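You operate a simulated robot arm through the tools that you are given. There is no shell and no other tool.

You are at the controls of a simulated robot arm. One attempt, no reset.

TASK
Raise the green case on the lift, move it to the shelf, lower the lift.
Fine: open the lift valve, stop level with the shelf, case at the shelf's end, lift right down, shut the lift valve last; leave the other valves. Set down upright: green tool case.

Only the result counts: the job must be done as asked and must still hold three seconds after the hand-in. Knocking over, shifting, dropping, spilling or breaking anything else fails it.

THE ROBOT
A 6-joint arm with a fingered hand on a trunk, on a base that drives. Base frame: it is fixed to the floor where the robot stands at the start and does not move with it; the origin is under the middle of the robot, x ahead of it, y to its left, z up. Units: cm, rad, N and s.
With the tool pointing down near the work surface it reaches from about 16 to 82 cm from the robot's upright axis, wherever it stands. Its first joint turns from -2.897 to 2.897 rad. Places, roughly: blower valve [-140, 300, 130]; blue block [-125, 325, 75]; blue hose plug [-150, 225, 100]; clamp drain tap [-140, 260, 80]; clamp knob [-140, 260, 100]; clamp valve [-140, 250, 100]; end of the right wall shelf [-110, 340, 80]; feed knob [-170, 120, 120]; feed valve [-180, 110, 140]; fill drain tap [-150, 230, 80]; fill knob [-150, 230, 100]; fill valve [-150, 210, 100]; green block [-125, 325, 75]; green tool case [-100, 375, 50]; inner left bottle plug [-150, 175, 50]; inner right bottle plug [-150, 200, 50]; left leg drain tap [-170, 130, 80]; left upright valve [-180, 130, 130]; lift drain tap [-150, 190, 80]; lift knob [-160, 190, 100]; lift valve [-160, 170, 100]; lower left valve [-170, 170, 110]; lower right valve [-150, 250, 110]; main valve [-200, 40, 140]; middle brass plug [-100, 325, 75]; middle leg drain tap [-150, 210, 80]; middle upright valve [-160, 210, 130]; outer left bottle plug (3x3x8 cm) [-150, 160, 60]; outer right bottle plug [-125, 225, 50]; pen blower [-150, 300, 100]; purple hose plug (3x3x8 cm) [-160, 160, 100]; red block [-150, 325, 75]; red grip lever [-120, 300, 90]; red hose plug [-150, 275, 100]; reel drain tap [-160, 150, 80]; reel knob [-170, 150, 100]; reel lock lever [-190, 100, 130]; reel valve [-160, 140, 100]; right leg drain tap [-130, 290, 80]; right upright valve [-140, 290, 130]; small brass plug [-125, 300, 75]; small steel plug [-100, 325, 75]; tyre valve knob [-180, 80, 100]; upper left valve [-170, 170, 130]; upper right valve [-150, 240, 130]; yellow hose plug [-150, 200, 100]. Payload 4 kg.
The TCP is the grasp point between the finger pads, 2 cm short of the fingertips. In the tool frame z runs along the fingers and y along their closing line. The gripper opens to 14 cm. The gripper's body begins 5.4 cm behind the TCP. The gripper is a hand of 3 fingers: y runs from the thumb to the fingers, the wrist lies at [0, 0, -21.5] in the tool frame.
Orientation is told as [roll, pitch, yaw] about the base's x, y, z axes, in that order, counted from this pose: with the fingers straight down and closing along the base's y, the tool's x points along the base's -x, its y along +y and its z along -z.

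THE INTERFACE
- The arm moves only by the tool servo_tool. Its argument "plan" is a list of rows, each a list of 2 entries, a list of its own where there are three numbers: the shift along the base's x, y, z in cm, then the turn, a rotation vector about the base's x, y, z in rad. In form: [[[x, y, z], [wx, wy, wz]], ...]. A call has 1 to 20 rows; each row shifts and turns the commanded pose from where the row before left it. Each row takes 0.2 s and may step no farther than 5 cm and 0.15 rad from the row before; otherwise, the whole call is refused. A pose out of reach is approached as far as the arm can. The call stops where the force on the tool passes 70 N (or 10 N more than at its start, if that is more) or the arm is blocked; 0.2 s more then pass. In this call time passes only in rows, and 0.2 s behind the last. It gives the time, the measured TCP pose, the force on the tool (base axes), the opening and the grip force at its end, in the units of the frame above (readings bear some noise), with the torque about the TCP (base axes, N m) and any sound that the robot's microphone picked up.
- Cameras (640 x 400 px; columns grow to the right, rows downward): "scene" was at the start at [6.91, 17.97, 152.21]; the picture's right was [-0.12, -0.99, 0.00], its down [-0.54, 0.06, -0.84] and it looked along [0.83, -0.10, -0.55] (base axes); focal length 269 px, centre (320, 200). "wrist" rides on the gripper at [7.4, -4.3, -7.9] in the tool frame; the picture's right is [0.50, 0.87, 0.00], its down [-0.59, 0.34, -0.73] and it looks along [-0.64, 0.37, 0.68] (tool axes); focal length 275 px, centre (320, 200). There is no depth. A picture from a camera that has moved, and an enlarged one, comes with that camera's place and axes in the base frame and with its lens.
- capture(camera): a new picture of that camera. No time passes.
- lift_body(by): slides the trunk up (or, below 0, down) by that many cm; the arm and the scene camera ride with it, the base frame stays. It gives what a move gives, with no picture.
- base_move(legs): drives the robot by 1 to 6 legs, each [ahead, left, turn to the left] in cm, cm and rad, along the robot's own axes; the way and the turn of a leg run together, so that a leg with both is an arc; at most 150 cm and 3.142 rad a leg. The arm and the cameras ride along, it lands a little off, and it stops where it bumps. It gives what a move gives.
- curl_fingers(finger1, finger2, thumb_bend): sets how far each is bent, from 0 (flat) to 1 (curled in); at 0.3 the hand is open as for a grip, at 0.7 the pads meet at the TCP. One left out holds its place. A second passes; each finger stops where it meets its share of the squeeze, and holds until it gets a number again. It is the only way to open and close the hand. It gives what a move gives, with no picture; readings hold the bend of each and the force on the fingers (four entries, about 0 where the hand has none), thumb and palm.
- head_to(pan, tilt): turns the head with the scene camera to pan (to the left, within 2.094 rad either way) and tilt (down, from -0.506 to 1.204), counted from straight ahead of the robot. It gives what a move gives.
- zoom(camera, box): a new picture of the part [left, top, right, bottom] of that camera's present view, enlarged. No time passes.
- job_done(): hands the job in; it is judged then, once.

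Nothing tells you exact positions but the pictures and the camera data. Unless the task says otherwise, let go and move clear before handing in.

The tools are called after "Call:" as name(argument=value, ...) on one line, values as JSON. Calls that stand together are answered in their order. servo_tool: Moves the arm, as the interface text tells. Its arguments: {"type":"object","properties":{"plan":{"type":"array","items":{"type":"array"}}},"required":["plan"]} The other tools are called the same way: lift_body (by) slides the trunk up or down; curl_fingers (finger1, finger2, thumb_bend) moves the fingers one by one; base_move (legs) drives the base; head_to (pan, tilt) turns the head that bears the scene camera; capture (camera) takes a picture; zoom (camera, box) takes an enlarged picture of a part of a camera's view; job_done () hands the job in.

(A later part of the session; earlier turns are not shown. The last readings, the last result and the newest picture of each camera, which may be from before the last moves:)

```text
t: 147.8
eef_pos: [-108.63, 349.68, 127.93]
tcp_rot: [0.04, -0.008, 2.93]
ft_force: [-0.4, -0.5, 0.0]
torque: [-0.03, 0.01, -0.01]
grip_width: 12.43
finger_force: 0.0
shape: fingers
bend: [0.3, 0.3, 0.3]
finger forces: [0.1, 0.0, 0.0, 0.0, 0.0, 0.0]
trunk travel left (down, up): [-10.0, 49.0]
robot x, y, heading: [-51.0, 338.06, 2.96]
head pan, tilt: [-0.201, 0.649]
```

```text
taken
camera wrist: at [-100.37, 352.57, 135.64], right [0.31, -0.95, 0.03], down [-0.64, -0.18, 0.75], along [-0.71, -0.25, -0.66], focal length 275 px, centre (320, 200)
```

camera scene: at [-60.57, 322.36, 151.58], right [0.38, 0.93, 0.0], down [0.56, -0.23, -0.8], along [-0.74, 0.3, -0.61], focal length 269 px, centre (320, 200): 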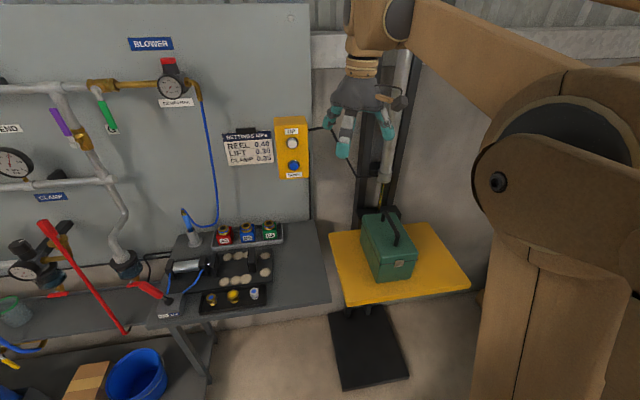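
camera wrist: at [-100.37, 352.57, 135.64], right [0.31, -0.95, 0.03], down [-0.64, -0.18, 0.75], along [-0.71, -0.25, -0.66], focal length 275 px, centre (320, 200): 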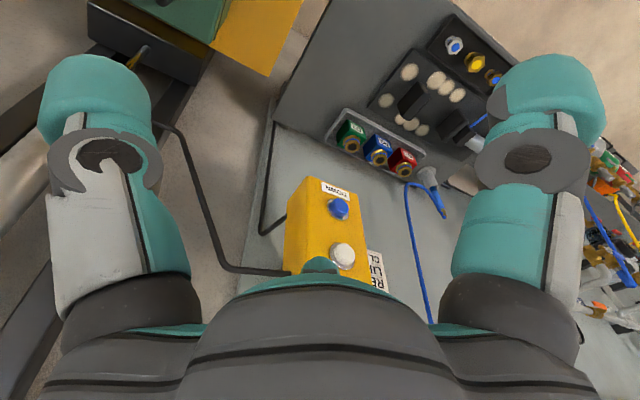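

I'll move right to above the handle, stopping with the fingertips just above it for a check.

Call:
servo_tool(plan=[[[-0.6, 4.4, 0], [0.04, -0.008, 0]], [[-0.6, 4.4, 0], [0, 0, 0]], [[-0.6, 4.4, -2], [0, 0, 0]], [[-0.6, 4.4, -4], [0, 0, 0]], [[0, 0, -4], [0, 0, 0]], [[0, 0, -4], [0, 0, 0]], [[0, 0, -4], [0, 0, 0]]])

Call:
capture(camera="scene")

Call:
zoom(camera="scene", box=[310, 130, 490, 310])

Call:
capture(camera="wrist")

```text
refused: row 4 steps farther than a row can; nothing moved
```

```text
taken
camera scene: at [-60.57, 322.36, 151.58], right [0.38, 0.93, 0.0], down [0.56, -0.23, -0.8], along [-0.74, 0.3, -0.61], focal length 269 px, centre (320, 200)
```

scene: 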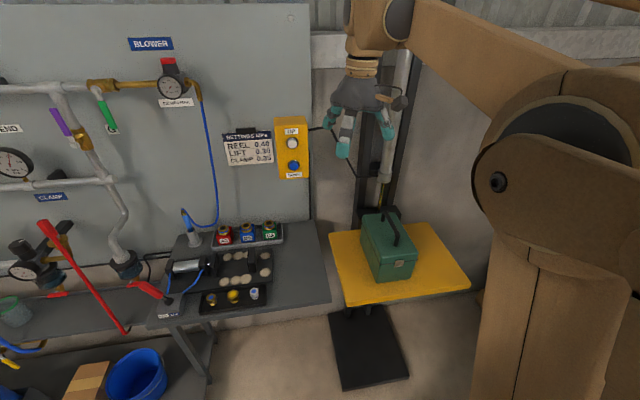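

```text
2.22 times, centred on (400, 220) of scene
camera zoom: at [-60.57, 322.36, 151.58], right [0.38, 0.93, 0.0], down [0.56, -0.23, -0.8], along [-0.74, 0.3, -0.61], focal length 598 px, centre (142, 156)
```

zoom: 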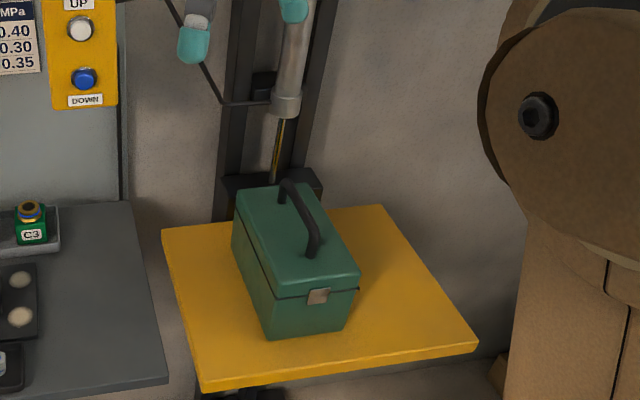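

```text
taken
camera wrist: at [-100.37, 352.57, 135.64], right [0.31, -0.95, 0.03], down [-0.64, -0.18, 0.75], along [-0.71, -0.25, -0.66], focal length 275 px, centre (320, 200)
```

wrist: 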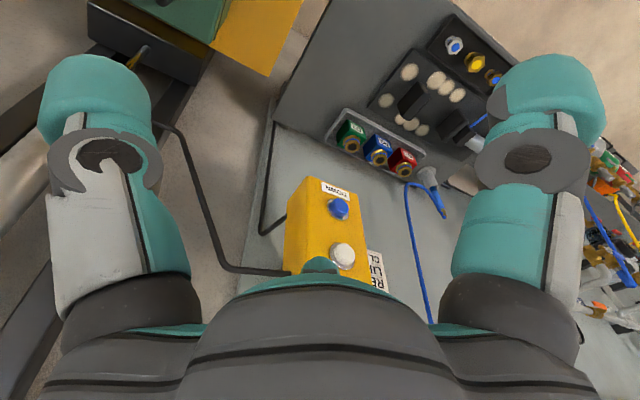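

One row exceeded the step limit; re-sending with smaller steps.

Call:
servo_tool(plan=[[[-0.6, 4.4, 0], [0.04, -0.008, 0]], [[-0.6, 4.4, 0], [0, 0, 0]], [[-0.6, 4.4, -1], [0, 0, 0]], [[-0.6, 4.3, -1], [0, 0, 0]], [[0, 0, -4], [0, 0, 0]], [[0, 0, -4], [0, 0, 0]], [[0, 0, -4], [0, 0, 0]], [[0, 0, -4], [0, 0, 0]]])

Call:
capture(camera="scene")

Call:
zoom(camera="scene", box=[310, 130, 490, 310])

Call:
capture(camera="wrist")

```text
t: 149.6
eef_pos: [-111.32, 367.28, 110.21]
tcp_rot: [0.0, -0.007, 2.929]
ft_force: [0.3, 0.5, -0.1]
torque: [-0.01, 0.01, -0.01]
grip_width: 12.4
finger_force: 0.0
shape: fingers
bend: [0.3, 0.3, 0.3]
finger forces: [0.0, 0.1, 0.0, 0.0, 0.0, 0.0]
trunk travel left (down, up): [-10.0, 49.0]
robot x, y, heading: [-50.69, 338.12, 2.95]
head pan, tilt: [-0.201, 0.649]
```

```text
taken
camera scene: at [-60.55, 322.35, 151.58], right [0.38, 0.93, 0.0], down [0.56, -0.23, -0.8], along [-0.74, 0.3, -0.6], focal length 269 px, centre (320, 200)
```

scene: 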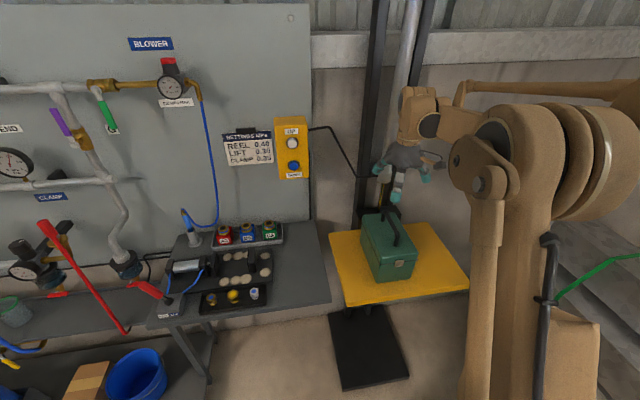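

```text
2.22 times, centred on (400, 220) of scene
camera zoom: at [-60.55, 322.35, 151.58], right [0.38, 0.93, 0.0], down [0.56, -0.23, -0.8], along [-0.74, 0.3, -0.6], focal length 598 px, centre (142, 156)
```

zoom: 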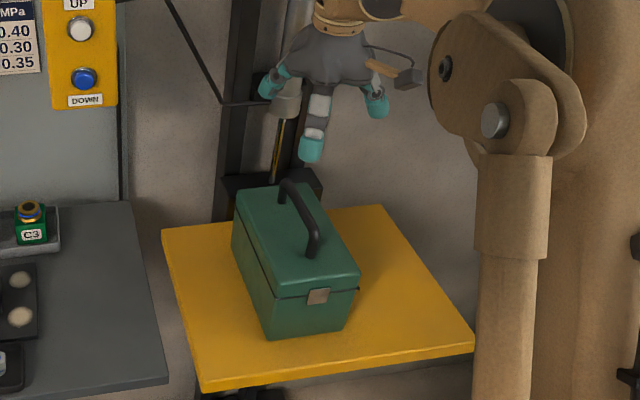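

```text
taken
camera wrist: at [-103.03, 369.86, 118.03], right [0.31, -0.95, 0.0], down [-0.64, -0.21, 0.74], along [-0.7, -0.22, -0.67], focal length 275 px, centre (320, 200)
```

wrist: 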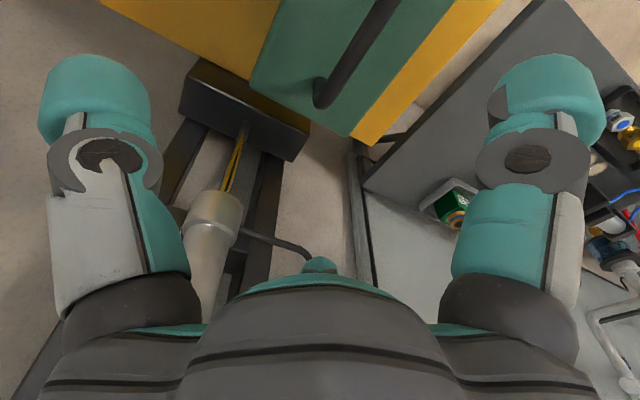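

The wrist view shows the handle about 2 cm left of the TCP. I'll correct sideways and come down a bit for another check.

Call:
servo_tool(plan=[[[1.9, -1.9, 0], [0, 0, 0]], [[0, 0, -3], [0, 0, 0]], [[0, 0, -3], [0, 0, 0]]])

Call:
capture(camera="wrist")

Call:
zoom(camera="scene", box=[340, 150, 460, 250])

```text
t: 150.3
eef_pos: [-108.95, 365.29, 103.92]
tcp_rot: [0.0, -0.007, 2.931]
ft_force: [0.5, 0.4, 0.0]
torque: [0.0, -0.02, -0.03]
grip_width: 12.4
finger_force: 0.1
shape: fingers
bend: [0.3, 0.3, 0.3]
finger forces: [0.0, 0.0, 0.0, 0.1, 0.0, 0.0]
trunk travel left (down, up): [-10.0, 49.0]
robot x, y, heading: [-50.77, 337.91, 2.96]
head pan, tilt: [-0.201, 0.649]
```

```text
taken
camera wrist: at [-100.73, 367.82, 111.81], right [0.31, -0.95, 0.0], down [-0.64, -0.21, 0.74], along [-0.7, -0.22, -0.67], focal length 275 px, centre (320, 200)
```

wrist: 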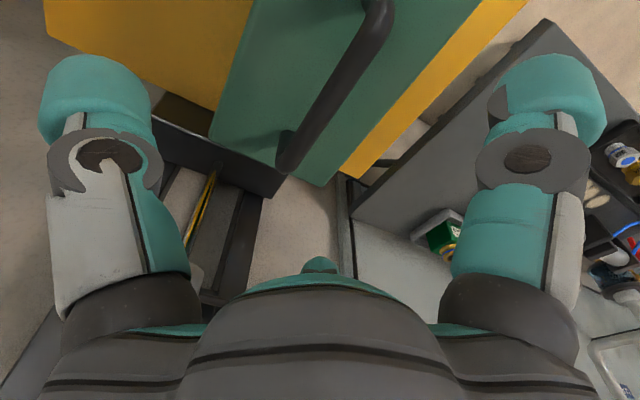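

```text
4.00 times, centred on (400, 200) of scene
camera zoom: at [-60.52, 322.35, 151.59], right [0.38, 0.93, 0.0], down [0.56, -0.23, -0.8], along [-0.74, 0.3, -0.6], focal length 1076 px, centre (0, 200)
```

zoom: 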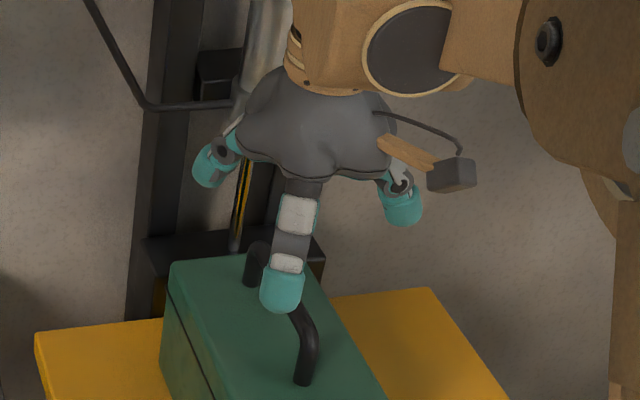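

The bar is now centred under the TCP. Descending 8 cm so the fingers straddle the handle.

Call:
servo_tool(plan=[[[0.2, -0.1, -2.8], [0, 0, 0]], [[0.1, 0, -2.8], [0, 0, 0]], [[0, 0, -2.5], [0, 0, 0]]])

Call:
capture(camera="wrist")

Call:
zoom(camera="scene", box=[340, 150, 460, 250])

```text
t: 151.2
eef_pos: [-108.91, 365.06, 95.89]
tcp_rot: [0.0, -0.007, 2.93]
ft_force: [-0.2, 0.0, -0.3]
torque: [0.04, -0.01, 0.03]
grip_width: 12.4
finger_force: 0.1
shape: fingers
bend: [0.3, 0.3, 0.3]
finger forces: [0.0, 0.0, 0.1, 0.1, 0.0, 0.1]
trunk travel left (down, up): [-10.0, 49.0]
robot x, y, heading: [-50.73, 338.2, 2.95]
head pan, tilt: [-0.201, 0.649]
```

```text
taken
camera wrist: at [-100.69, 367.63, 103.77], right [0.31, -0.95, 0.0], down [-0.64, -0.21, 0.74], along [-0.7, -0.22, -0.67], focal length 275 px, centre (320, 200)
```

wrist: 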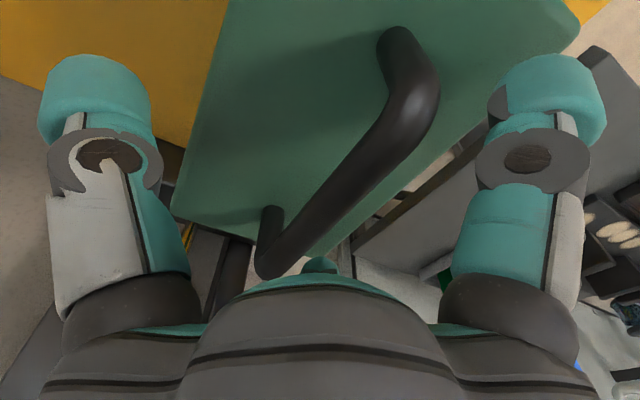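

```text
4.00 times, centred on (400, 200) of scene
camera zoom: at [-60.53, 322.35, 151.59], right [0.38, 0.93, 0.0], down [0.56, -0.23, -0.8], along [-0.74, 0.3, -0.6], focal length 1076 px, centre (0, 200)
```

zoom: 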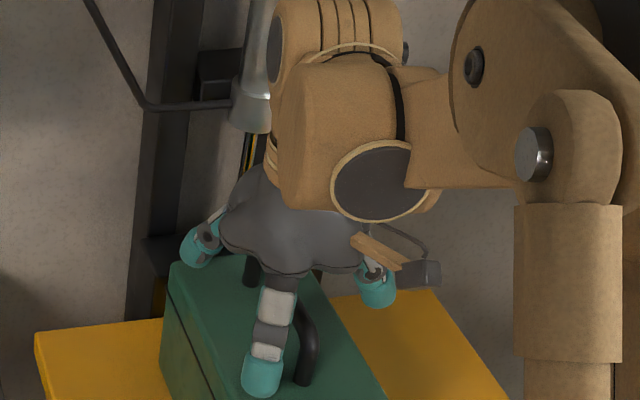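

The handle bar runs right through the grasp point. Closing the fingers on it.

Call:
curl_fingers(finger1=0.75, finger2=0.75, thumb_bend=0.75)

Call:
capture(camera="wrist")

Call:
zoom(camera="scene", box=[310, 130, 490, 310])

```text
t: 152.2
eef_pos: [-109.02, 365.17, 95.87]
tcp_rot: [0.0, -0.007, 2.931]
ft_force: [0.1, 0.4, -0.3]
torque: [-0.03, -0.03, 0.03]
grip_width: 0.64
finger_force: 11.3
shape: fingers
bend: [0.67, 0.73, 0.68]
finger forces: [6.1, 6.1, 0.0, 0.0, 11.0, 0.1]
trunk travel left (down, up): [-10.0, 49.0]
robot x, y, heading: [-50.96, 338.23, 2.957]
head pan, tilt: [-0.201, 0.649]
```

```text
taken
camera wrist: at [-100.74, 367.66, 103.75], right [0.31, -0.95, 0.0], down [-0.64, -0.21, 0.74], along [-0.7, -0.22, -0.67], focal length 275 px, centre (320, 200)
```

wrist: 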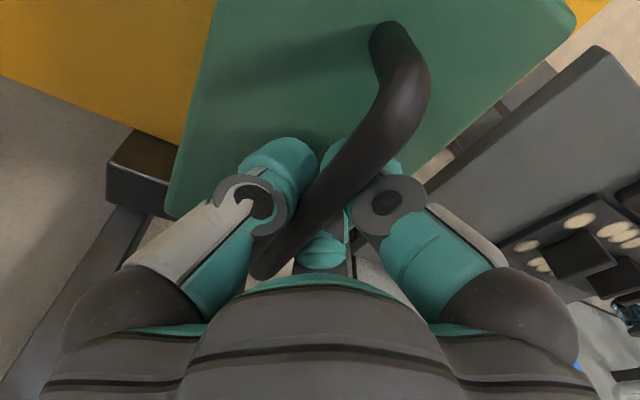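

```text
2.22 times, centred on (400, 220) of scene
camera zoom: at [-60.63, 322.39, 151.58], right [0.38, 0.93, 0.0], down [0.56, -0.23, -0.8], along [-0.74, 0.3, -0.61], focal length 598 px, centre (142, 156)
```

zoom: 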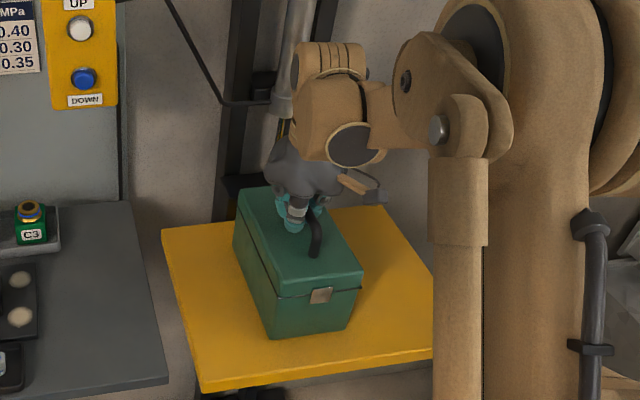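

The handle is held by all three fingers, with the tips curled beneath the bar. Lifting gently 2 cm to test.

Call:
servo_tool(plan=[[[0, 0, 0.7], [0, 0, 0]], [[0, 0, 0.7], [0, 0, 0]], [[0, 0, 0.7], [0, 0, 0]]])

Call:
capture(camera="wrist")

Call:
zoom(camera="scene", box=[310, 130, 490, 310])

```text
t: 152.9
eef_pos: [-108.9, 365.25, 97.97]
tcp_rot: [-0.001, -0.008, 2.931]
ft_force: [0.0, 0.2, -14.4]
torque: [-0.04, 0.0, 0.01]
grip_width: 0.65
finger_force: 11.8
shape: fingers
bend: [0.67, 0.73, 0.68]
finger forces: [5.8, 5.9, 0.1, 0.0, 11.7, 0.1]
trunk travel left (down, up): [-10.0, 49.0]
robot x, y, heading: [-50.71, 338.1, 2.951]
head pan, tilt: [-0.201, 0.649]
```

```text
taken
camera wrist: at [-100.6, 367.79, 105.89], right [0.31, -0.95, 0.0], down [-0.64, -0.21, 0.74], along [-0.7, -0.22, -0.67], focal length 275 px, centre (320, 200)
```

wrist: 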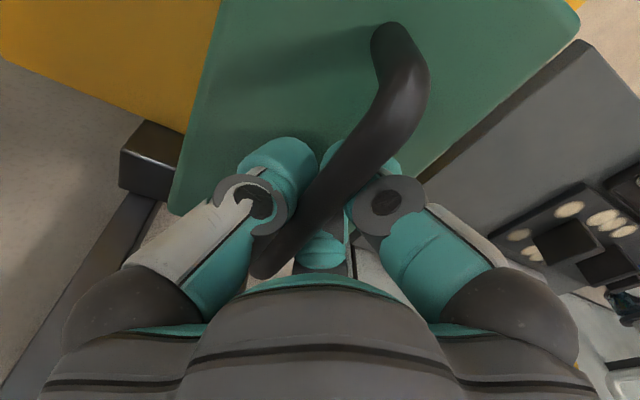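

```text
2.22 times, centred on (400, 220) of scene
camera zoom: at [-60.63, 322.4, 151.58], right [0.38, 0.93, 0.0], down [0.56, -0.23, -0.8], along [-0.74, 0.3, -0.61], focal length 598 px, centre (142, 156)
```

zoom: 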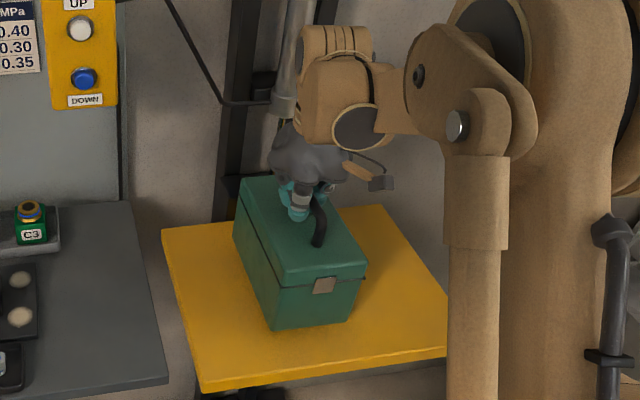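

The case hangs level (about 1.45 kg) and clear of the platform. I'll lift 2 cm more and carry it ~27.5 cm left over the free end of the shelf.

Call:
servo_tool(plan=[[[0, 0, 1.0], [0, 0, 0]], [[0, 0, 1.0], [0, 0, 0]], [[-0.2, -1.2, 0], [0, 0, 0]], [[-0.35, -2.0, 0], [0, 0, 0]], [[-0.45, -2.5, 0], [0, 0, 0]], [[-0.45, -2.5, 0], [0, 0, 0]], [[-0.45, -2.5, 0], [0, 0, 0]], [[-0.45, -2.5, 0], [0, 0, 0]], [[-0.45, -2.5, 0], [0, 0, 0]]])

Call:
capture(camera="scene")

Call:
zoom(camera="scene", box=[210, 100, 470, 320])

```text
t: 154.9
eef_pos: [-111.77, 349.27, 99.92]
tcp_rot: [-0.002, -0.006, 2.93]
ft_force: [-0.6, -2.0, -13.8]
torque: [-0.1, -0.03, -0.01]
grip_width: 0.66
finger_force: 11.0
shape: fingers
bend: [0.73, 0.73, 0.68]
finger forces: [5.3, 5.3, 0.1, 0.0, 11.8, 0.0]
trunk travel left (down, up): [-10.0, 49.0]
robot x, y, heading: [-50.81, 338.21, 2.953]
head pan, tilt: [-0.201, 0.649]
```

```text
taken
camera scene: at [-60.66, 322.28, 151.57], right [0.38, 0.93, 0.0], down [0.56, -0.23, -0.8], along [-0.74, 0.3, -0.61], focal length 269 px, centre (320, 200)
```

scene: 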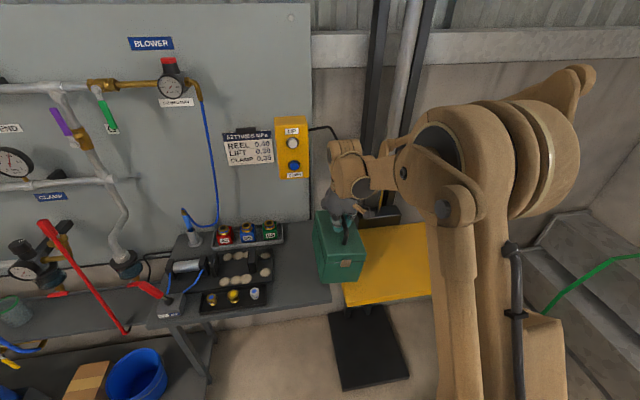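

```text
1.82 times, centred on (340, 210) of scene
camera zoom: at [-60.66, 322.28, 151.57], right [0.38, 0.93, 0.0], down [0.56, -0.23, -0.8], along [-0.74, 0.3, -0.61], focal length 489 px, centre (284, 182)
```

zoom: 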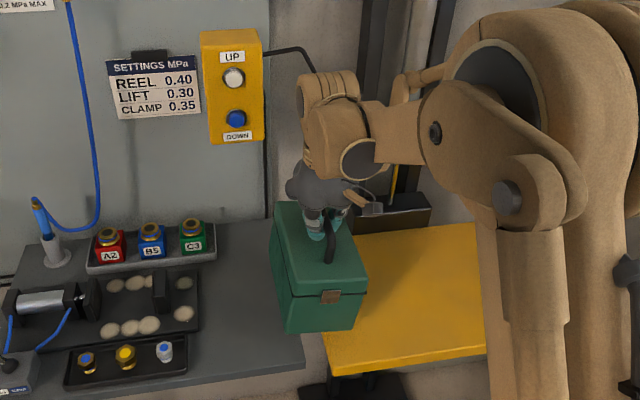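

Halfway; all clear. Carrying on the remaining ~11 cm.

Call:
servo_tool(plan=[[[-0.38, -2.26, 0], [0, 0, 0]], [[-0.38, -2.26, 0], [0, 0, 0]], [[-0.38, -2.26, 0], [0, 0, 0]], [[-0.38, -2.26, 0], [0, 0, 0]], [[-0.2, -1.3, 0], [0, 0, 0]], [[-0.15, -0.9, 0], [0, 0, 0]], [[0, 0, 0], [0, 0, 0]], [[0, 0, 0], [0, 0, 0]]])

Call:
capture(camera="scene")

Call:
zoom(camera="scene", box=[180, 180, 360, 320])

Call:
capture(camera="wrist")

```text
t: 156.8
eef_pos: [-113.54, 338.29, 100.06]
tcp_rot: [-0.002, -0.006, 2.931]
ft_force: [0.1, -0.9, -15.4]
torque: [-0.08, 0.04, 0.03]
grip_width: 0.67
finger_force: 11.8
shape: fingers
bend: [0.73, 0.73, 0.68]
finger forces: [5.7, 5.7, 0.1, 0.0, 12.3, 0.0]
trunk travel left (down, up): [-10.0, 49.0]
robot x, y, heading: [-51.14, 337.83, 2.952]
head pan, tilt: [-0.201, 0.649]
```

```text
taken
camera scene: at [-60.65, 322.3, 151.57], right [0.38, 0.93, 0.0], down [0.56, -0.23, -0.8], along [-0.74, 0.3, -0.61], focal length 269 px, centre (320, 200)
```

scene: 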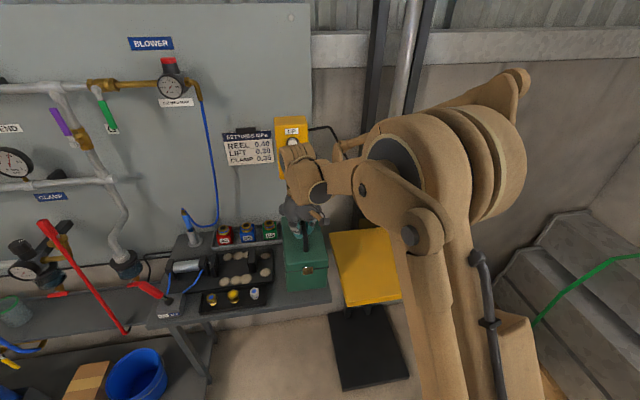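

```text
2.86 times, centred on (270, 250) of scene
camera zoom: at [-60.65, 322.3, 151.57], right [0.38, 0.93, 0.0], down [0.56, -0.23, -0.8], along [-0.74, 0.3, -0.61], focal length 769 px, centre (463, 57)
```

zoom: 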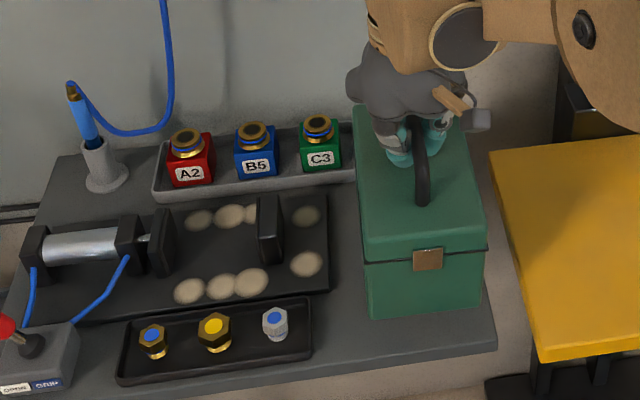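

```text
taken
camera wrist: at [-105.29, 340.76, 107.92], right [0.31, -0.95, 0.0], down [-0.64, -0.21, 0.74], along [-0.7, -0.22, -0.68], focal length 275 px, centre (320, 200)
```

wrist: 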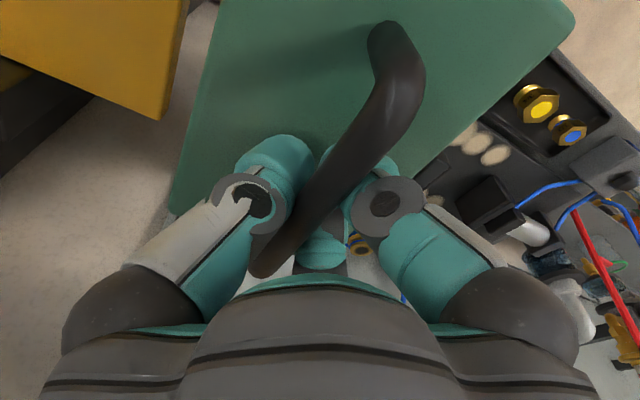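

The case hovers over the free end strip: about 298–309 along the wall (shelf end 311), clear of the trays. Lowering gently.

Call:
servo_tool(plan=[[[0, 0, -1.0], [0, 0, 0]], [[0, 0, -1.0], [0, 0, 0]], [[0, 0, -0.8], [0, 0, 0]], [[0, 0, -0.6], [0, 0, 0]]])

Call:
zoom(camera="scene", box=[180, 180, 360, 320])

```text
t: 157.8
eef_pos: [-113.52, 338.3, 96.6]
tcp_rot: [-0.002, -0.007, 2.931]
ft_force: [-0.5, -0.8, -14.7]
torque: [-0.1, 0.04, 0.0]
grip_width: 0.7
finger_force: 12.0
shape: fingers
bend: [0.73, 0.73, 0.68]
finger forces: [5.6, 6.0, 0.0, 0.0, 12.3, 0.0]
trunk travel left (down, up): [-10.0, 49.0]
robot x, y, heading: [-50.75, 338.05, 2.952]
head pan, tilt: [-0.201, 0.649]
```

```text
2.86 times, centred on (270, 250) of scene
camera zoom: at [-60.66, 322.31, 151.57], right [0.38, 0.93, 0.0], down [0.56, -0.23, -0.8], along [-0.74, 0.3, -0.61], focal length 769 px, centre (463, 57)
```

zoom: 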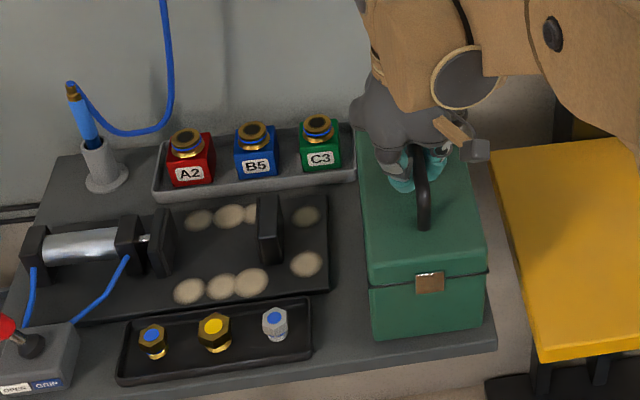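

Almost down. Continuing in small steps until the weight comes off.

Call:
servo_tool(plan=[[[0, 0, -0.3], [0, 0, 0]], [[0, 0, -0.3], [0, 0, 0]]])

Call:
servo_tool(plan=[[[0, 0, -0.2], [0, 0, 0]], [[0, 0, -0.2], [0, 0, 0]]])

```text
t: 158.3
eef_pos: [-113.54, 338.23, 95.67]
tcp_rot: [-0.002, -0.009, 2.93]
ft_force: [-0.4, -0.6, -14.1]
torque: [-0.06, 0.01, -0.03]
grip_width: 0.68
finger_force: 12.7
shape: fingers
bend: [0.73, 0.73, 0.68]
finger forces: [6.3, 5.5, 0.0, 0.0, 12.2, 0.1]
trunk travel left (down, up): [-10.0, 49.0]
robot x, y, heading: [-50.63, 338.51, 2.957]
head pan, tilt: [-0.201, 0.649]
```

```text
t: 158.9
eef_pos: [-113.46, 338.25, 95.51]
tcp_rot: [0.0, -0.008, 2.929]
ft_force: [-2.7, -1.6, -0.7]
torque: [-0.01, -0.07, -0.03]
grip_width: 0.58
finger_force: 11.3
shape: fingers
bend: [0.73, 0.73, 0.68]
finger forces: [6.6, 6.1, 0.0, 0.0, 11.1, 0.0]
trunk travel left (down, up): [-10.0, 49.0]
robot x, y, heading: [-50.88, 337.97, 2.955]
head pan, tilt: [-0.201, 0.649]
```

The weight is on the shelf now. Opening the hand and checking.

Call:
curl_fingers(finger1=0.3, finger2=0.3, thumb_bend=0.3)

Call:
capture(camera="wrist")

Call:
zoom(camera="scene", box=[180, 180, 360, 320])

```text
t: 159.9
eef_pos: [-113.49, 338.37, 95.52]
tcp_rot: [-0.001, -0.007, 2.933]
ft_force: [-0.2, 0.0, -0.1]
torque: [0.01, -0.01, -0.01]
grip_width: 12.41
finger_force: 0.0
shape: fingers
bend: [0.3, 0.3, 0.3]
finger forces: [0.0, 0.0, 0.1, 0.1, 0.1, 0.0]
trunk travel left (down, up): [-10.0, 49.0]
robot x, y, heading: [-50.72, 338.13, 2.955]
head pan, tilt: [-0.201, 0.649]
```

```text
taken
camera wrist: at [-105.24, 340.79, 103.46], right [0.31, -0.95, 0.0], down [-0.64, -0.21, 0.74], along [-0.7, -0.22, -0.67], focal length 275 px, centre (320, 200)
```

wrist: 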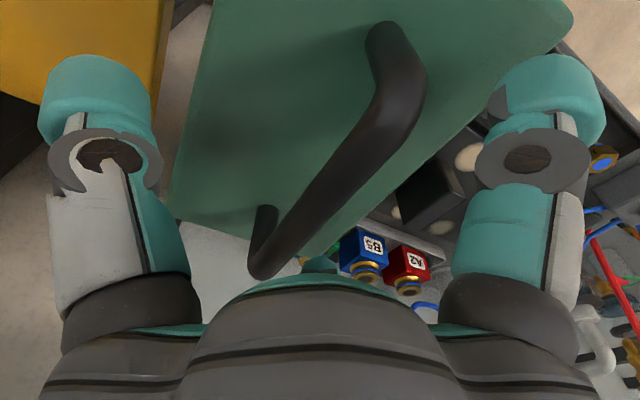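

```text
2.86 times, centred on (270, 250) of scene
camera zoom: at [-60.5, 322.32, 151.58], right [0.38, 0.93, 0.0], down [0.56, -0.23, -0.8], along [-0.74, 0.3, -0.6], focal length 769 px, centre (463, 57)
```

zoom: 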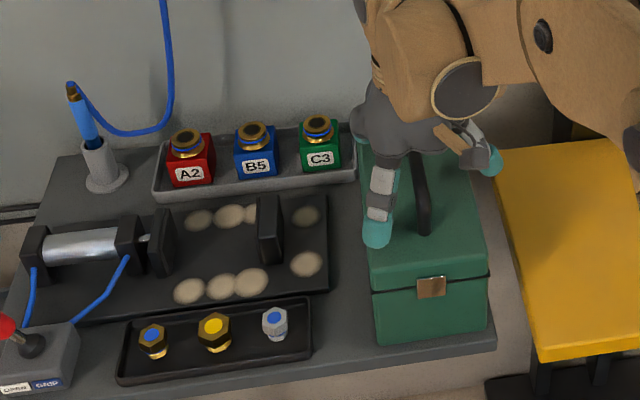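

The case stands freely on the shelf's end. Raising the hand straight up and backing away.

Call:
servo_tool(plan=[[[0, 0, 2], [0, 0, 0]], [[0, 0, 3], [0, 0, 0]], [[0, 0, 4], [0, 0, 0]], [[0, 0, 4], [0, 0, 0]], [[0, 0, 4], [0, 0, 0]], [[0, 0, 4], [0, 0, 0]], [[0, 0, 4], [0, 0, 0]], [[0, 0, 4], [0, 0, 0]], [[0, 0, 3], [0, 0, 0]]])

Call:
base_move(legs=[[-35, 0, 0]])

Call:
capture(camera="scene")

Call:
zoom(camera="scene", box=[190, 120, 440, 250])

```text
t: 161.9
eef_pos: [-113.12, 338.24, 127.38]
tcp_rot: [-0.002, -0.008, 2.932]
ft_force: [-0.7, 1.0, -0.7]
torque: [-0.02, -0.02, 0.0]
grip_width: 12.4
finger_force: 0.1
shape: fingers
bend: [0.3, 0.3, 0.3]
finger forces: [0.1, 0.0, 0.0, 0.0, 0.0, 0.1]
trunk travel left (down, up): [-10.0, 49.0]
robot x, y, heading: [-50.67, 338.15, 2.954]
head pan, tilt: [-0.201, 0.649]
```

```text
t: 164.2
eef_pos: [-79.04, 331.98, 127.31]
tcp_rot: [-0.002, -0.008, 2.926]
ft_force: [0.5, -0.2, 0.4]
torque: [-0.01, 0.02, -0.03]
grip_width: 12.39
finger_force: 0.1
shape: fingers
bend: [0.3, 0.3, 0.3]
finger forces: [0.0, 0.1, 0.0, 0.1, 0.1, 0.0]
trunk travel left (down, up): [-10.0, 49.0]
robot x, y, heading: [-16.8, 331.29, 2.948]
head pan, tilt: [-0.201, 0.649]
```

```text
taken
camera scene: at [-26.4, 315.82, 151.59], right [0.38, 0.92, 0.0], down [0.56, -0.23, -0.8], along [-0.74, 0.3, -0.6], focal length 269 px, centre (320, 200)
```

scene: 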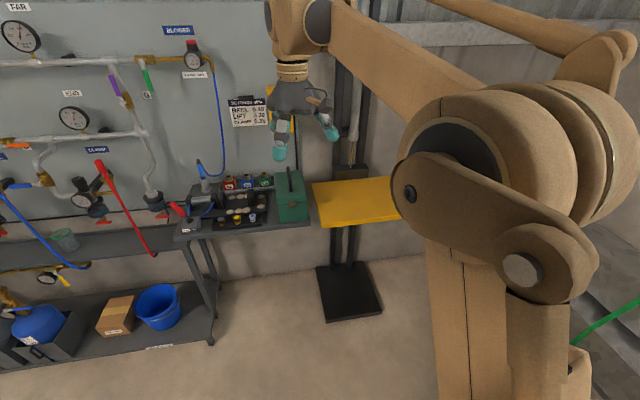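

```text
2.56 times, centred on (315, 185) of scene
camera zoom: at [-26.4, 315.82, 151.59], right [0.38, 0.92, 0.0], down [0.56, -0.23, -0.8], along [-0.74, 0.3, -0.6], focal length 689 px, centre (333, 238)
```

zoom: 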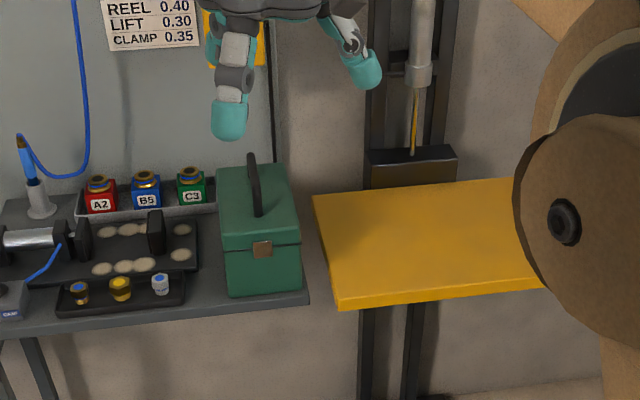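

The case stands upright at the shelf's end, level with the platform beside it. Now I'll go around to the left stance, close the hand and set it horizontal for the DOWN button.

Call:
base_move(legs=[[0, 50, 0]])

Call:
curl_fingers(finger1=0.7, finger2=0.7, thumb_bend=0.7)

Call:
servo_tool(plan=[[[1.0, 4.1, 0], [0, 0, 0]], [[1.0, 4.1, 0], [0, 0, 0]], [[1.0, 4.1, 0], [0, 0, 0]], [[1.0, 4.1, 0], [0, 0, 0]], [[1.0, 4.1, 0], [0, 0, 0]], [[1.0, 4.1, 0], [0, 0, 0]], [[1.0, 4.1, 0], [0, 0, 0]], [[1.0, 4.1, 0], [0, 0, 0]], [[1.0, 4.1, 0], [0, 0, 0]], [[1.0, 4.1, 0], [0, 0, 0]]])

Call:
capture(camera="scene")

```text
t: 167.2
eef_pos: [-89.11, 283.51, 127.37]
tcp_rot: [-0.002, -0.007, 2.91]
ft_force: [0.1, -1.1, -0.1]
torque: [0.04, -0.01, 0.02]
grip_width: 12.4
finger_force: 0.0
shape: fingers
bend: [0.3, 0.3, 0.3]
finger forces: [0.0, 0.1, 0.0, 0.0, 0.0, 0.0]
trunk travel left (down, up): [-10.0, 49.0]
robot x, y, heading: [-26.48, 282.25, 2.939]
head pan, tilt: [-0.201, 0.649]
```

```text
t: 168.2
eef_pos: [-89.07, 283.58, 127.37]
tcp_rot: [-0.003, -0.007, 2.911]
ft_force: [-0.2, -0.7, 1.2]
torque: [-0.01, 0.01, 0.01]
grip_width: 0.39
finger_force: 0.0
shape: fingers
bend: [0.69, 0.69, 0.7]
finger forces: [0.0, 0.1, 0.0, 0.0, 0.0, 0.0]
trunk travel left (down, up): [-10.0, 49.0]
robot x, y, heading: [-27.09, 282.33, 2.936]
head pan, tilt: [-0.201, 0.649]
```

```text
t: 170.4
eef_pos: [-79.41, 324.81, 127.42]
tcp_rot: [-0.001, -0.008, 2.912]
ft_force: [-0.2, 0.3, -1.0]
torque: [-0.01, 0.02, -0.01]
grip_width: 0.42
finger_force: 0.0
shape: fingers
bend: [0.69, 0.69, 0.7]
finger forces: [0.1, 0.1, 0.0, 0.0, 0.1, 0.0]
trunk travel left (down, up): [-10.0, 49.0]
robot x, y, heading: [-26.72, 282.0, 2.936]
head pan, tilt: [-0.201, 0.649]
```

```text
taken
camera scene: at [-36.6, 266.81, 151.6], right [0.39, 0.92, 0.0], down [0.56, -0.24, -0.8], along [-0.73, 0.31, -0.6], focal length 269 px, centre (320, 200)
```

scene: 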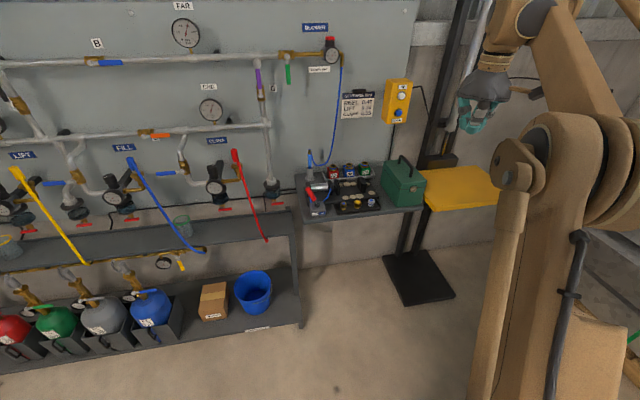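

Rotating the tool to horizontal, still well in front of the case.

Call:
servo_tool(plan=[[[-1.0, 0.75, -1.0], [0.0325, 0.139, 0]], [[-1.0, 0.75, -1.0], [0.0325, 0.139, 0]], [[-1.0, 0.75, -1.0], [0.0325, 0.139, 0]], [[-1.0, 0.75, -1.0], [0.0325, 0.139, 0]], [[-1.0, 0.75, -1.0], [0.0325, 0.139, 0]], [[-1.0, 0.75, -1.0], [0.0325, 0.139, 0]], [[-1.0, 0.75, -1.0], [0.0325, 0.139, 0]], [[-1.0, 0.75, -1.0], [0.0325, 0.139, 0]], [[-1.0, 0.75, -1.0], [0.0325, 0.139, 0]], [[-1.0, 0.75, -1.0], [0.0325, 0.139, 0]], [[-1.0, 0.75, -1.0], [0.0325, 0.139, 0]]])

Call:
head_to(pan=-0.5, tilt=0.6)

Call:
capture(camera="scene")

Call:
capture(camera="wrist")

```text
t: 172.8
eef_pos: [-90.41, 332.47, 116.09]
tcp_rot: [0.658, -1.499, 2.241]
ft_force: [-0.1, -0.7, 0.6]
torque: [-0.01, 0.0, 0.0]
grip_width: 0.44
finger_force: 0.0
shape: fingers
bend: [0.69, 0.69, 0.7]
finger forces: [0.0, 0.0, 0.0, 0.1, 0.1, 0.0]
out of reach, approached as far as the arm can: row 11
trunk travel left (down, up): [-10.0, 49.0]
robot x, y, heading: [-26.52, 282.34, 2.936]
head pan, tilt: [-0.201, 0.649]
```

```text
t: 173.6
eef_pos: [-90.44, 332.47, 116.2]
tcp_rot: [0.643, -1.495, 2.254]
ft_force: [0.7, 0.3, 0.3]
torque: [-0.02, 0.0, -0.01]
grip_width: 0.43
finger_force: 0.1
shape: fingers
bend: [0.69, 0.69, 0.7]
finger forces: [0.0, 0.0, 0.0, 0.0, 0.0, 0.1]
trunk travel left (down, up): [-10.0, 49.0]
robot x, y, heading: [-26.66, 282.05, 2.937]
head pan, tilt: [-0.499, 0.6]
```

```text
taken
camera scene: at [-35.35, 269.01, 152.02], right [0.65, 0.76, 0.0], down [0.43, -0.37, -0.82], along [-0.63, 0.53, -0.57], focal length 269 px, centre (320, 200)
```

scene: 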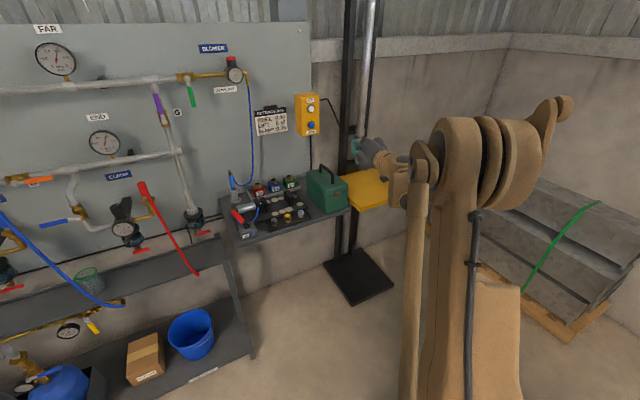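

```text
taken
camera wrist: at [-81.43, 334.22, 109.17], right [-0.18, -0.87, -0.46], down [0.6, -0.47, 0.65], along [-0.78, -0.16, 0.61], focal length 275 px, centre (320, 200)
```

wrist: 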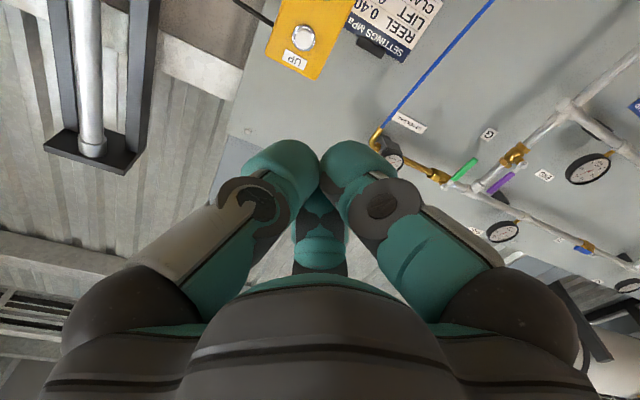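

Good orientation. Moving the base forward 26 cm, passing well above the case.

Call:
base_move(legs=[[26, 0, 0]])

Call:
capture(camera="wrist")

Call:
capture(camera="scene")

Call:
zoom(camera="scene", box=[300, 100, 440, 250])

```text
t: 175.4
eef_pos: [-116.07, 337.37, 116.12]
tcp_rot: [0.647, -1.497, 2.257]
ft_force: [-0.1, -0.3, -0.1]
torque: [0.01, 0.02, -0.02]
grip_width: 0.41
finger_force: 0.2
shape: fingers
bend: [0.69, 0.69, 0.7]
finger forces: [0.0, 0.1, 0.1, 0.0, 0.0, 0.1]
trunk travel left (down, up): [-10.0, 49.0]
robot x, y, heading: [-52.36, 287.42, 2.939]
head pan, tilt: [-0.499, 0.6]
```

```text
taken
camera wrist: at [-107.07, 339.22, 109.12], right [-0.18, -0.87, -0.46], down [0.6, -0.47, 0.65], along [-0.78, -0.16, 0.61], focal length 275 px, centre (320, 200)
```

wrist: 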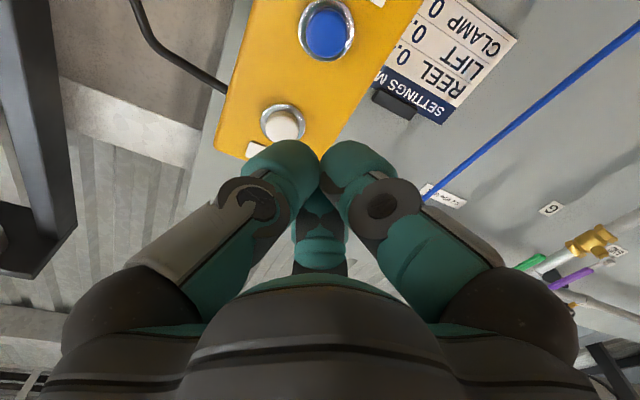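

```text
taken
camera scene: at [-60.73, 274.22, 152.01], right [0.64, 0.76, 0.0], down [0.43, -0.36, -0.82], along [-0.63, 0.53, -0.57], focal length 269 px, centre (320, 200)
```

scene: 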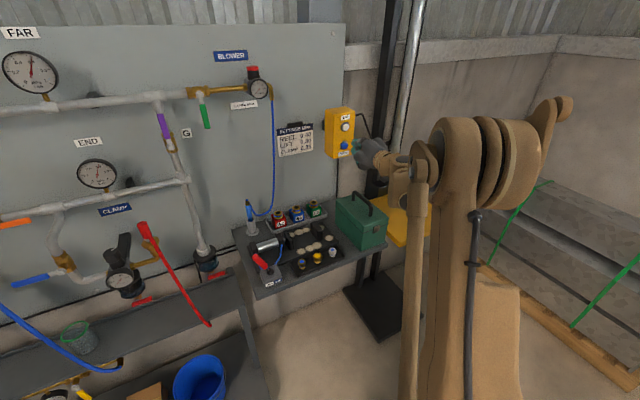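

```text
2.67 times, centred on (370, 175) of scene
camera zoom: at [-60.73, 274.22, 152.01], right [0.64, 0.76, 0.0], down [0.43, -0.36, -0.82], along [-0.63, 0.53, -0.57], focal length 718 px, centre (187, 267)
```

zoom: 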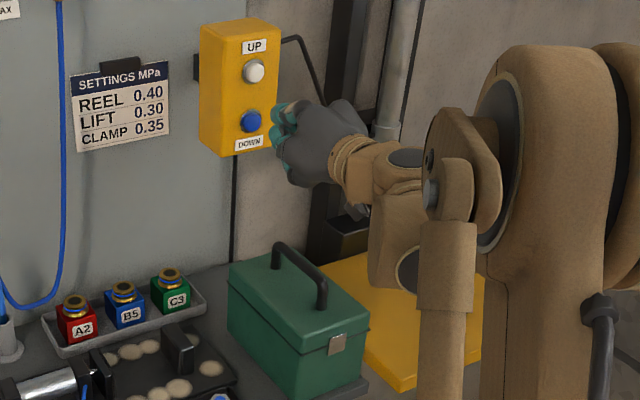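

DOWN is confirmed at (-126.6, 341, 112.5); the wrist stays above the case. Moving to just in front of the button.

Call:
servo_tool(plan=[[[-1.0, 1.6, -1.1], [0, 0, 0]], [[-1.0, 1.4, -1.1], [0, 0, 0]], [[-2.4, 0.2, -0.6], [0, 0, 0]], [[-2.3, 0.2, -0.4], [0, 0, 0]]])

Call:
capture(camera="wrist")

Call:
zoom(camera="scene", box=[300, 100, 440, 250])

```text
t: 176.4
eef_pos: [-122.78, 340.86, 113.09]
tcp_rot: [0.648, -1.495, 2.258]
ft_force: [0.4, 0.3, -0.1]
torque: [0.0, 0.02, 0.0]
grip_width: 0.41
finger_force: 0.0
shape: fingers
bend: [0.69, 0.69, 0.7]
finger forces: [0.1, 0.0, 0.1, 0.0, 0.0, 0.0]
trunk travel left (down, up): [-10.0, 49.0]
robot x, y, heading: [-52.1, 287.53, 2.94]
head pan, tilt: [-0.499, 0.6]
```

```text
taken
camera wrist: at [-113.72, 342.61, 106.04], right [-0.18, -0.87, -0.46], down [0.6, -0.47, 0.65], along [-0.78, -0.16, 0.61], focal length 275 px, centre (320, 200)
```

wrist: 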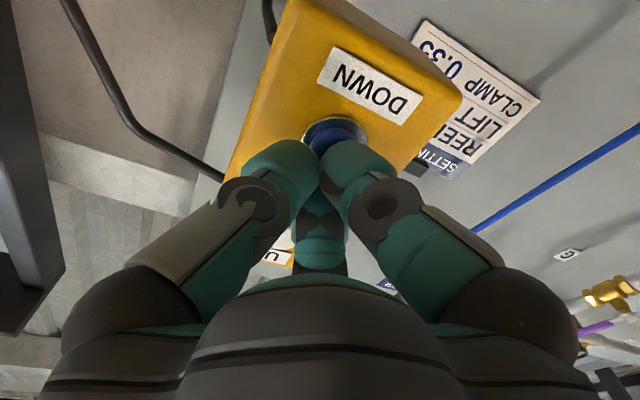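

```text
2.67 times, centred on (370, 175) of scene
camera zoom: at [-60.71, 274.21, 152.01], right [0.64, 0.76, 0.0], down [0.43, -0.36, -0.82], along [-0.63, 0.53, -0.57], focal length 718 px, centre (187, 267)
```

zoom: 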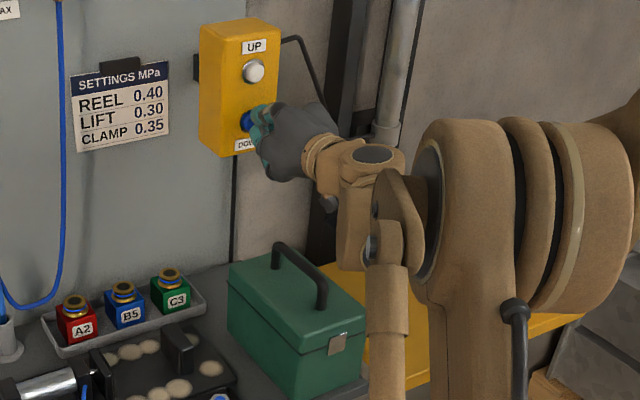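

Now pressing DOWN and holding.

Call:
servo_tool(plan=[[[-0.8, 0.17, -0.1], [0, 0, 0]], [[-0.8, 0.17, -0.1], [0, 0, 0]], [[-0.6, 0.13, 0], [0, 0, 0]], [[0, 0, 0], [0, 0, 0]], [[0, 0, 0], [0, 0, 0]], [[0, 0, 0], [0, 0, 0]], [[0, 0, 0], [0, 0, 0]], [[0, 0, 0], [0, 0, 0]]])

Call:
capture(camera="scene")

```text
t: 178.2
eef_pos: [-124.07, 341.14, 113.24]
tcp_rot: [0.69, -1.501, 2.211]
ft_force: [59.5, -19.9, -20.4]
torque: [-0.05, -1.13, 0.92]
grip_width: 0.46
finger_force: 31.5
shape: fingers
bend: [0.7, 0.69, 0.7]
finger forces: [63.4, 0.0, 0.0, 0.0, 0.0, 0.0]
trunk travel left (down, up): [-10.0, 49.0]
robot x, y, heading: [-51.89, 287.51, 2.938]
head pan, tilt: [-0.499, 0.6]
```

```text
taken
camera scene: at [-59.93, 274.05, 152.04], right [0.64, 0.76, 0.0], down [0.43, -0.36, -0.83], along [-0.63, 0.53, -0.56], focal length 269 px, centre (320, 200)
```

scene: 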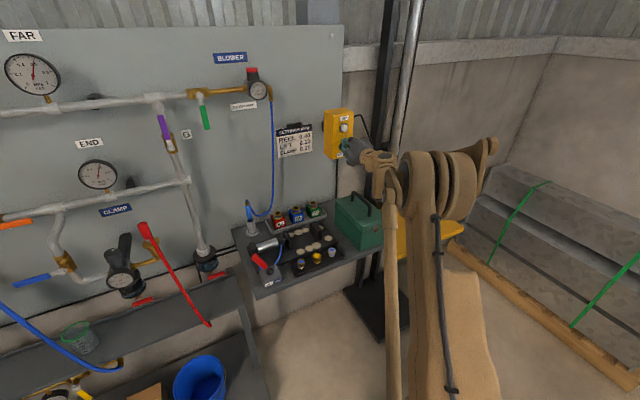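

Only one finger is in contact and the platform isn't moving, so I'm likely on the bezel. I'll back off slightly and look.

Call:
servo_tool(plan=[[[1.0, -0.2, 0], [0, 0, 0]], [[1.0, -0.2, 0], [0, 0, 0]]])

Call:
zoom(camera="wrist", box=[220, 60, 440, 220])

Call:
zoom(camera="scene", box=[300, 90, 400, 190])

```text
t: 178.8
eef_pos: [-123.26, 340.81, 112.94]
tcp_rot: [0.666, -1.496, 2.242]
ft_force: [-0.7, -0.1, -1.4]
torque: [-0.03, -0.02, -0.03]
grip_width: 0.38
finger_force: 0.0
shape: fingers
bend: [0.71, 0.69, 0.7]
finger forces: [0.1, 0.1, 0.0, 0.0, 0.1, 0.0]
trunk travel left (down, up): [-10.0, 49.0]
robot x, y, heading: [-52.42, 287.84, 2.944]
head pan, tilt: [-0.499, 0.6]
```

```text
2.50 times, centred on (330, 140) of wrist
camera zoom: at [-114.17, 342.58, 105.87], right [-0.18, -0.87, -0.46], down [0.61, -0.46, 0.64], along [-0.77, -0.16, 0.61], focal length 688 px, centre (295, 350)
```

zoom: 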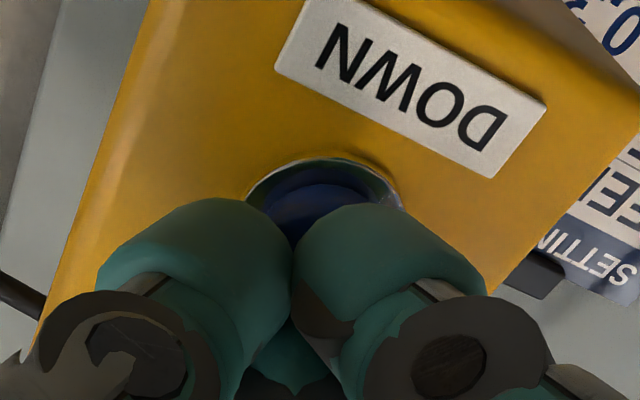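

```text
4.00 times, centred on (350, 140) of scene
camera zoom: at [-60.7, 274.21, 152.03], right [0.64, 0.77, 0.0], down [0.43, -0.36, -0.82], along [-0.63, 0.53, -0.57], focal length 1076 px, centre (200, 440)
```

zoom: 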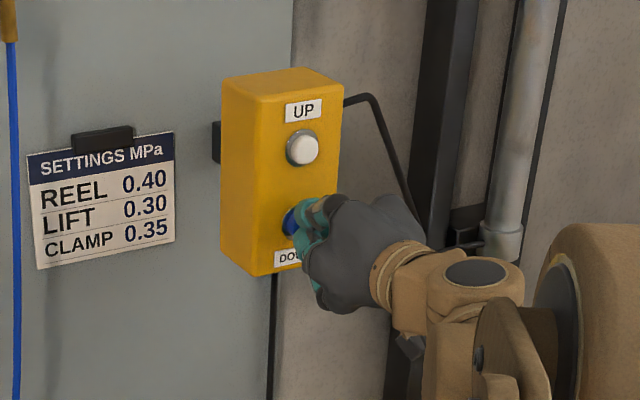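

The bundle sits about 0.6 cm too high on the button. Checking whether the platform moved at all before retrying.

Call:
zoom(camera="scene", box=[300, 100, 440, 250])

Call:
capture(camera="scene")

```text
2.67 times, centred on (370, 175) of scene
camera zoom: at [-60.7, 274.21, 152.03], right [0.64, 0.77, 0.0], down [0.43, -0.36, -0.82], along [-0.63, 0.53, -0.57], focal length 718 px, centre (187, 267)
```

zoom: 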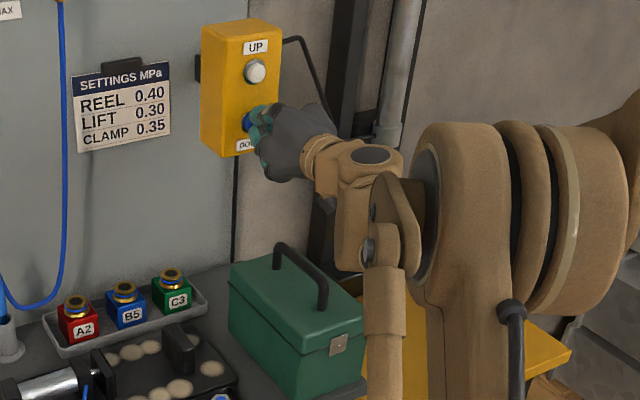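

```text
taken
camera scene: at [-60.7, 274.21, 152.03], right [0.64, 0.77, 0.0], down [0.43, -0.36, -0.82], along [-0.63, 0.53, -0.57], focal length 269 px, centre (320, 200)
```

scene: 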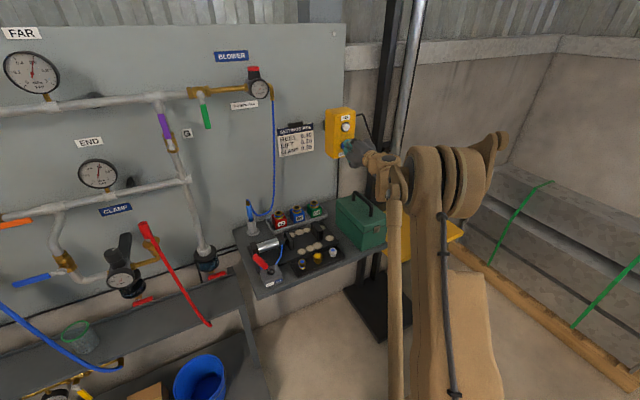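

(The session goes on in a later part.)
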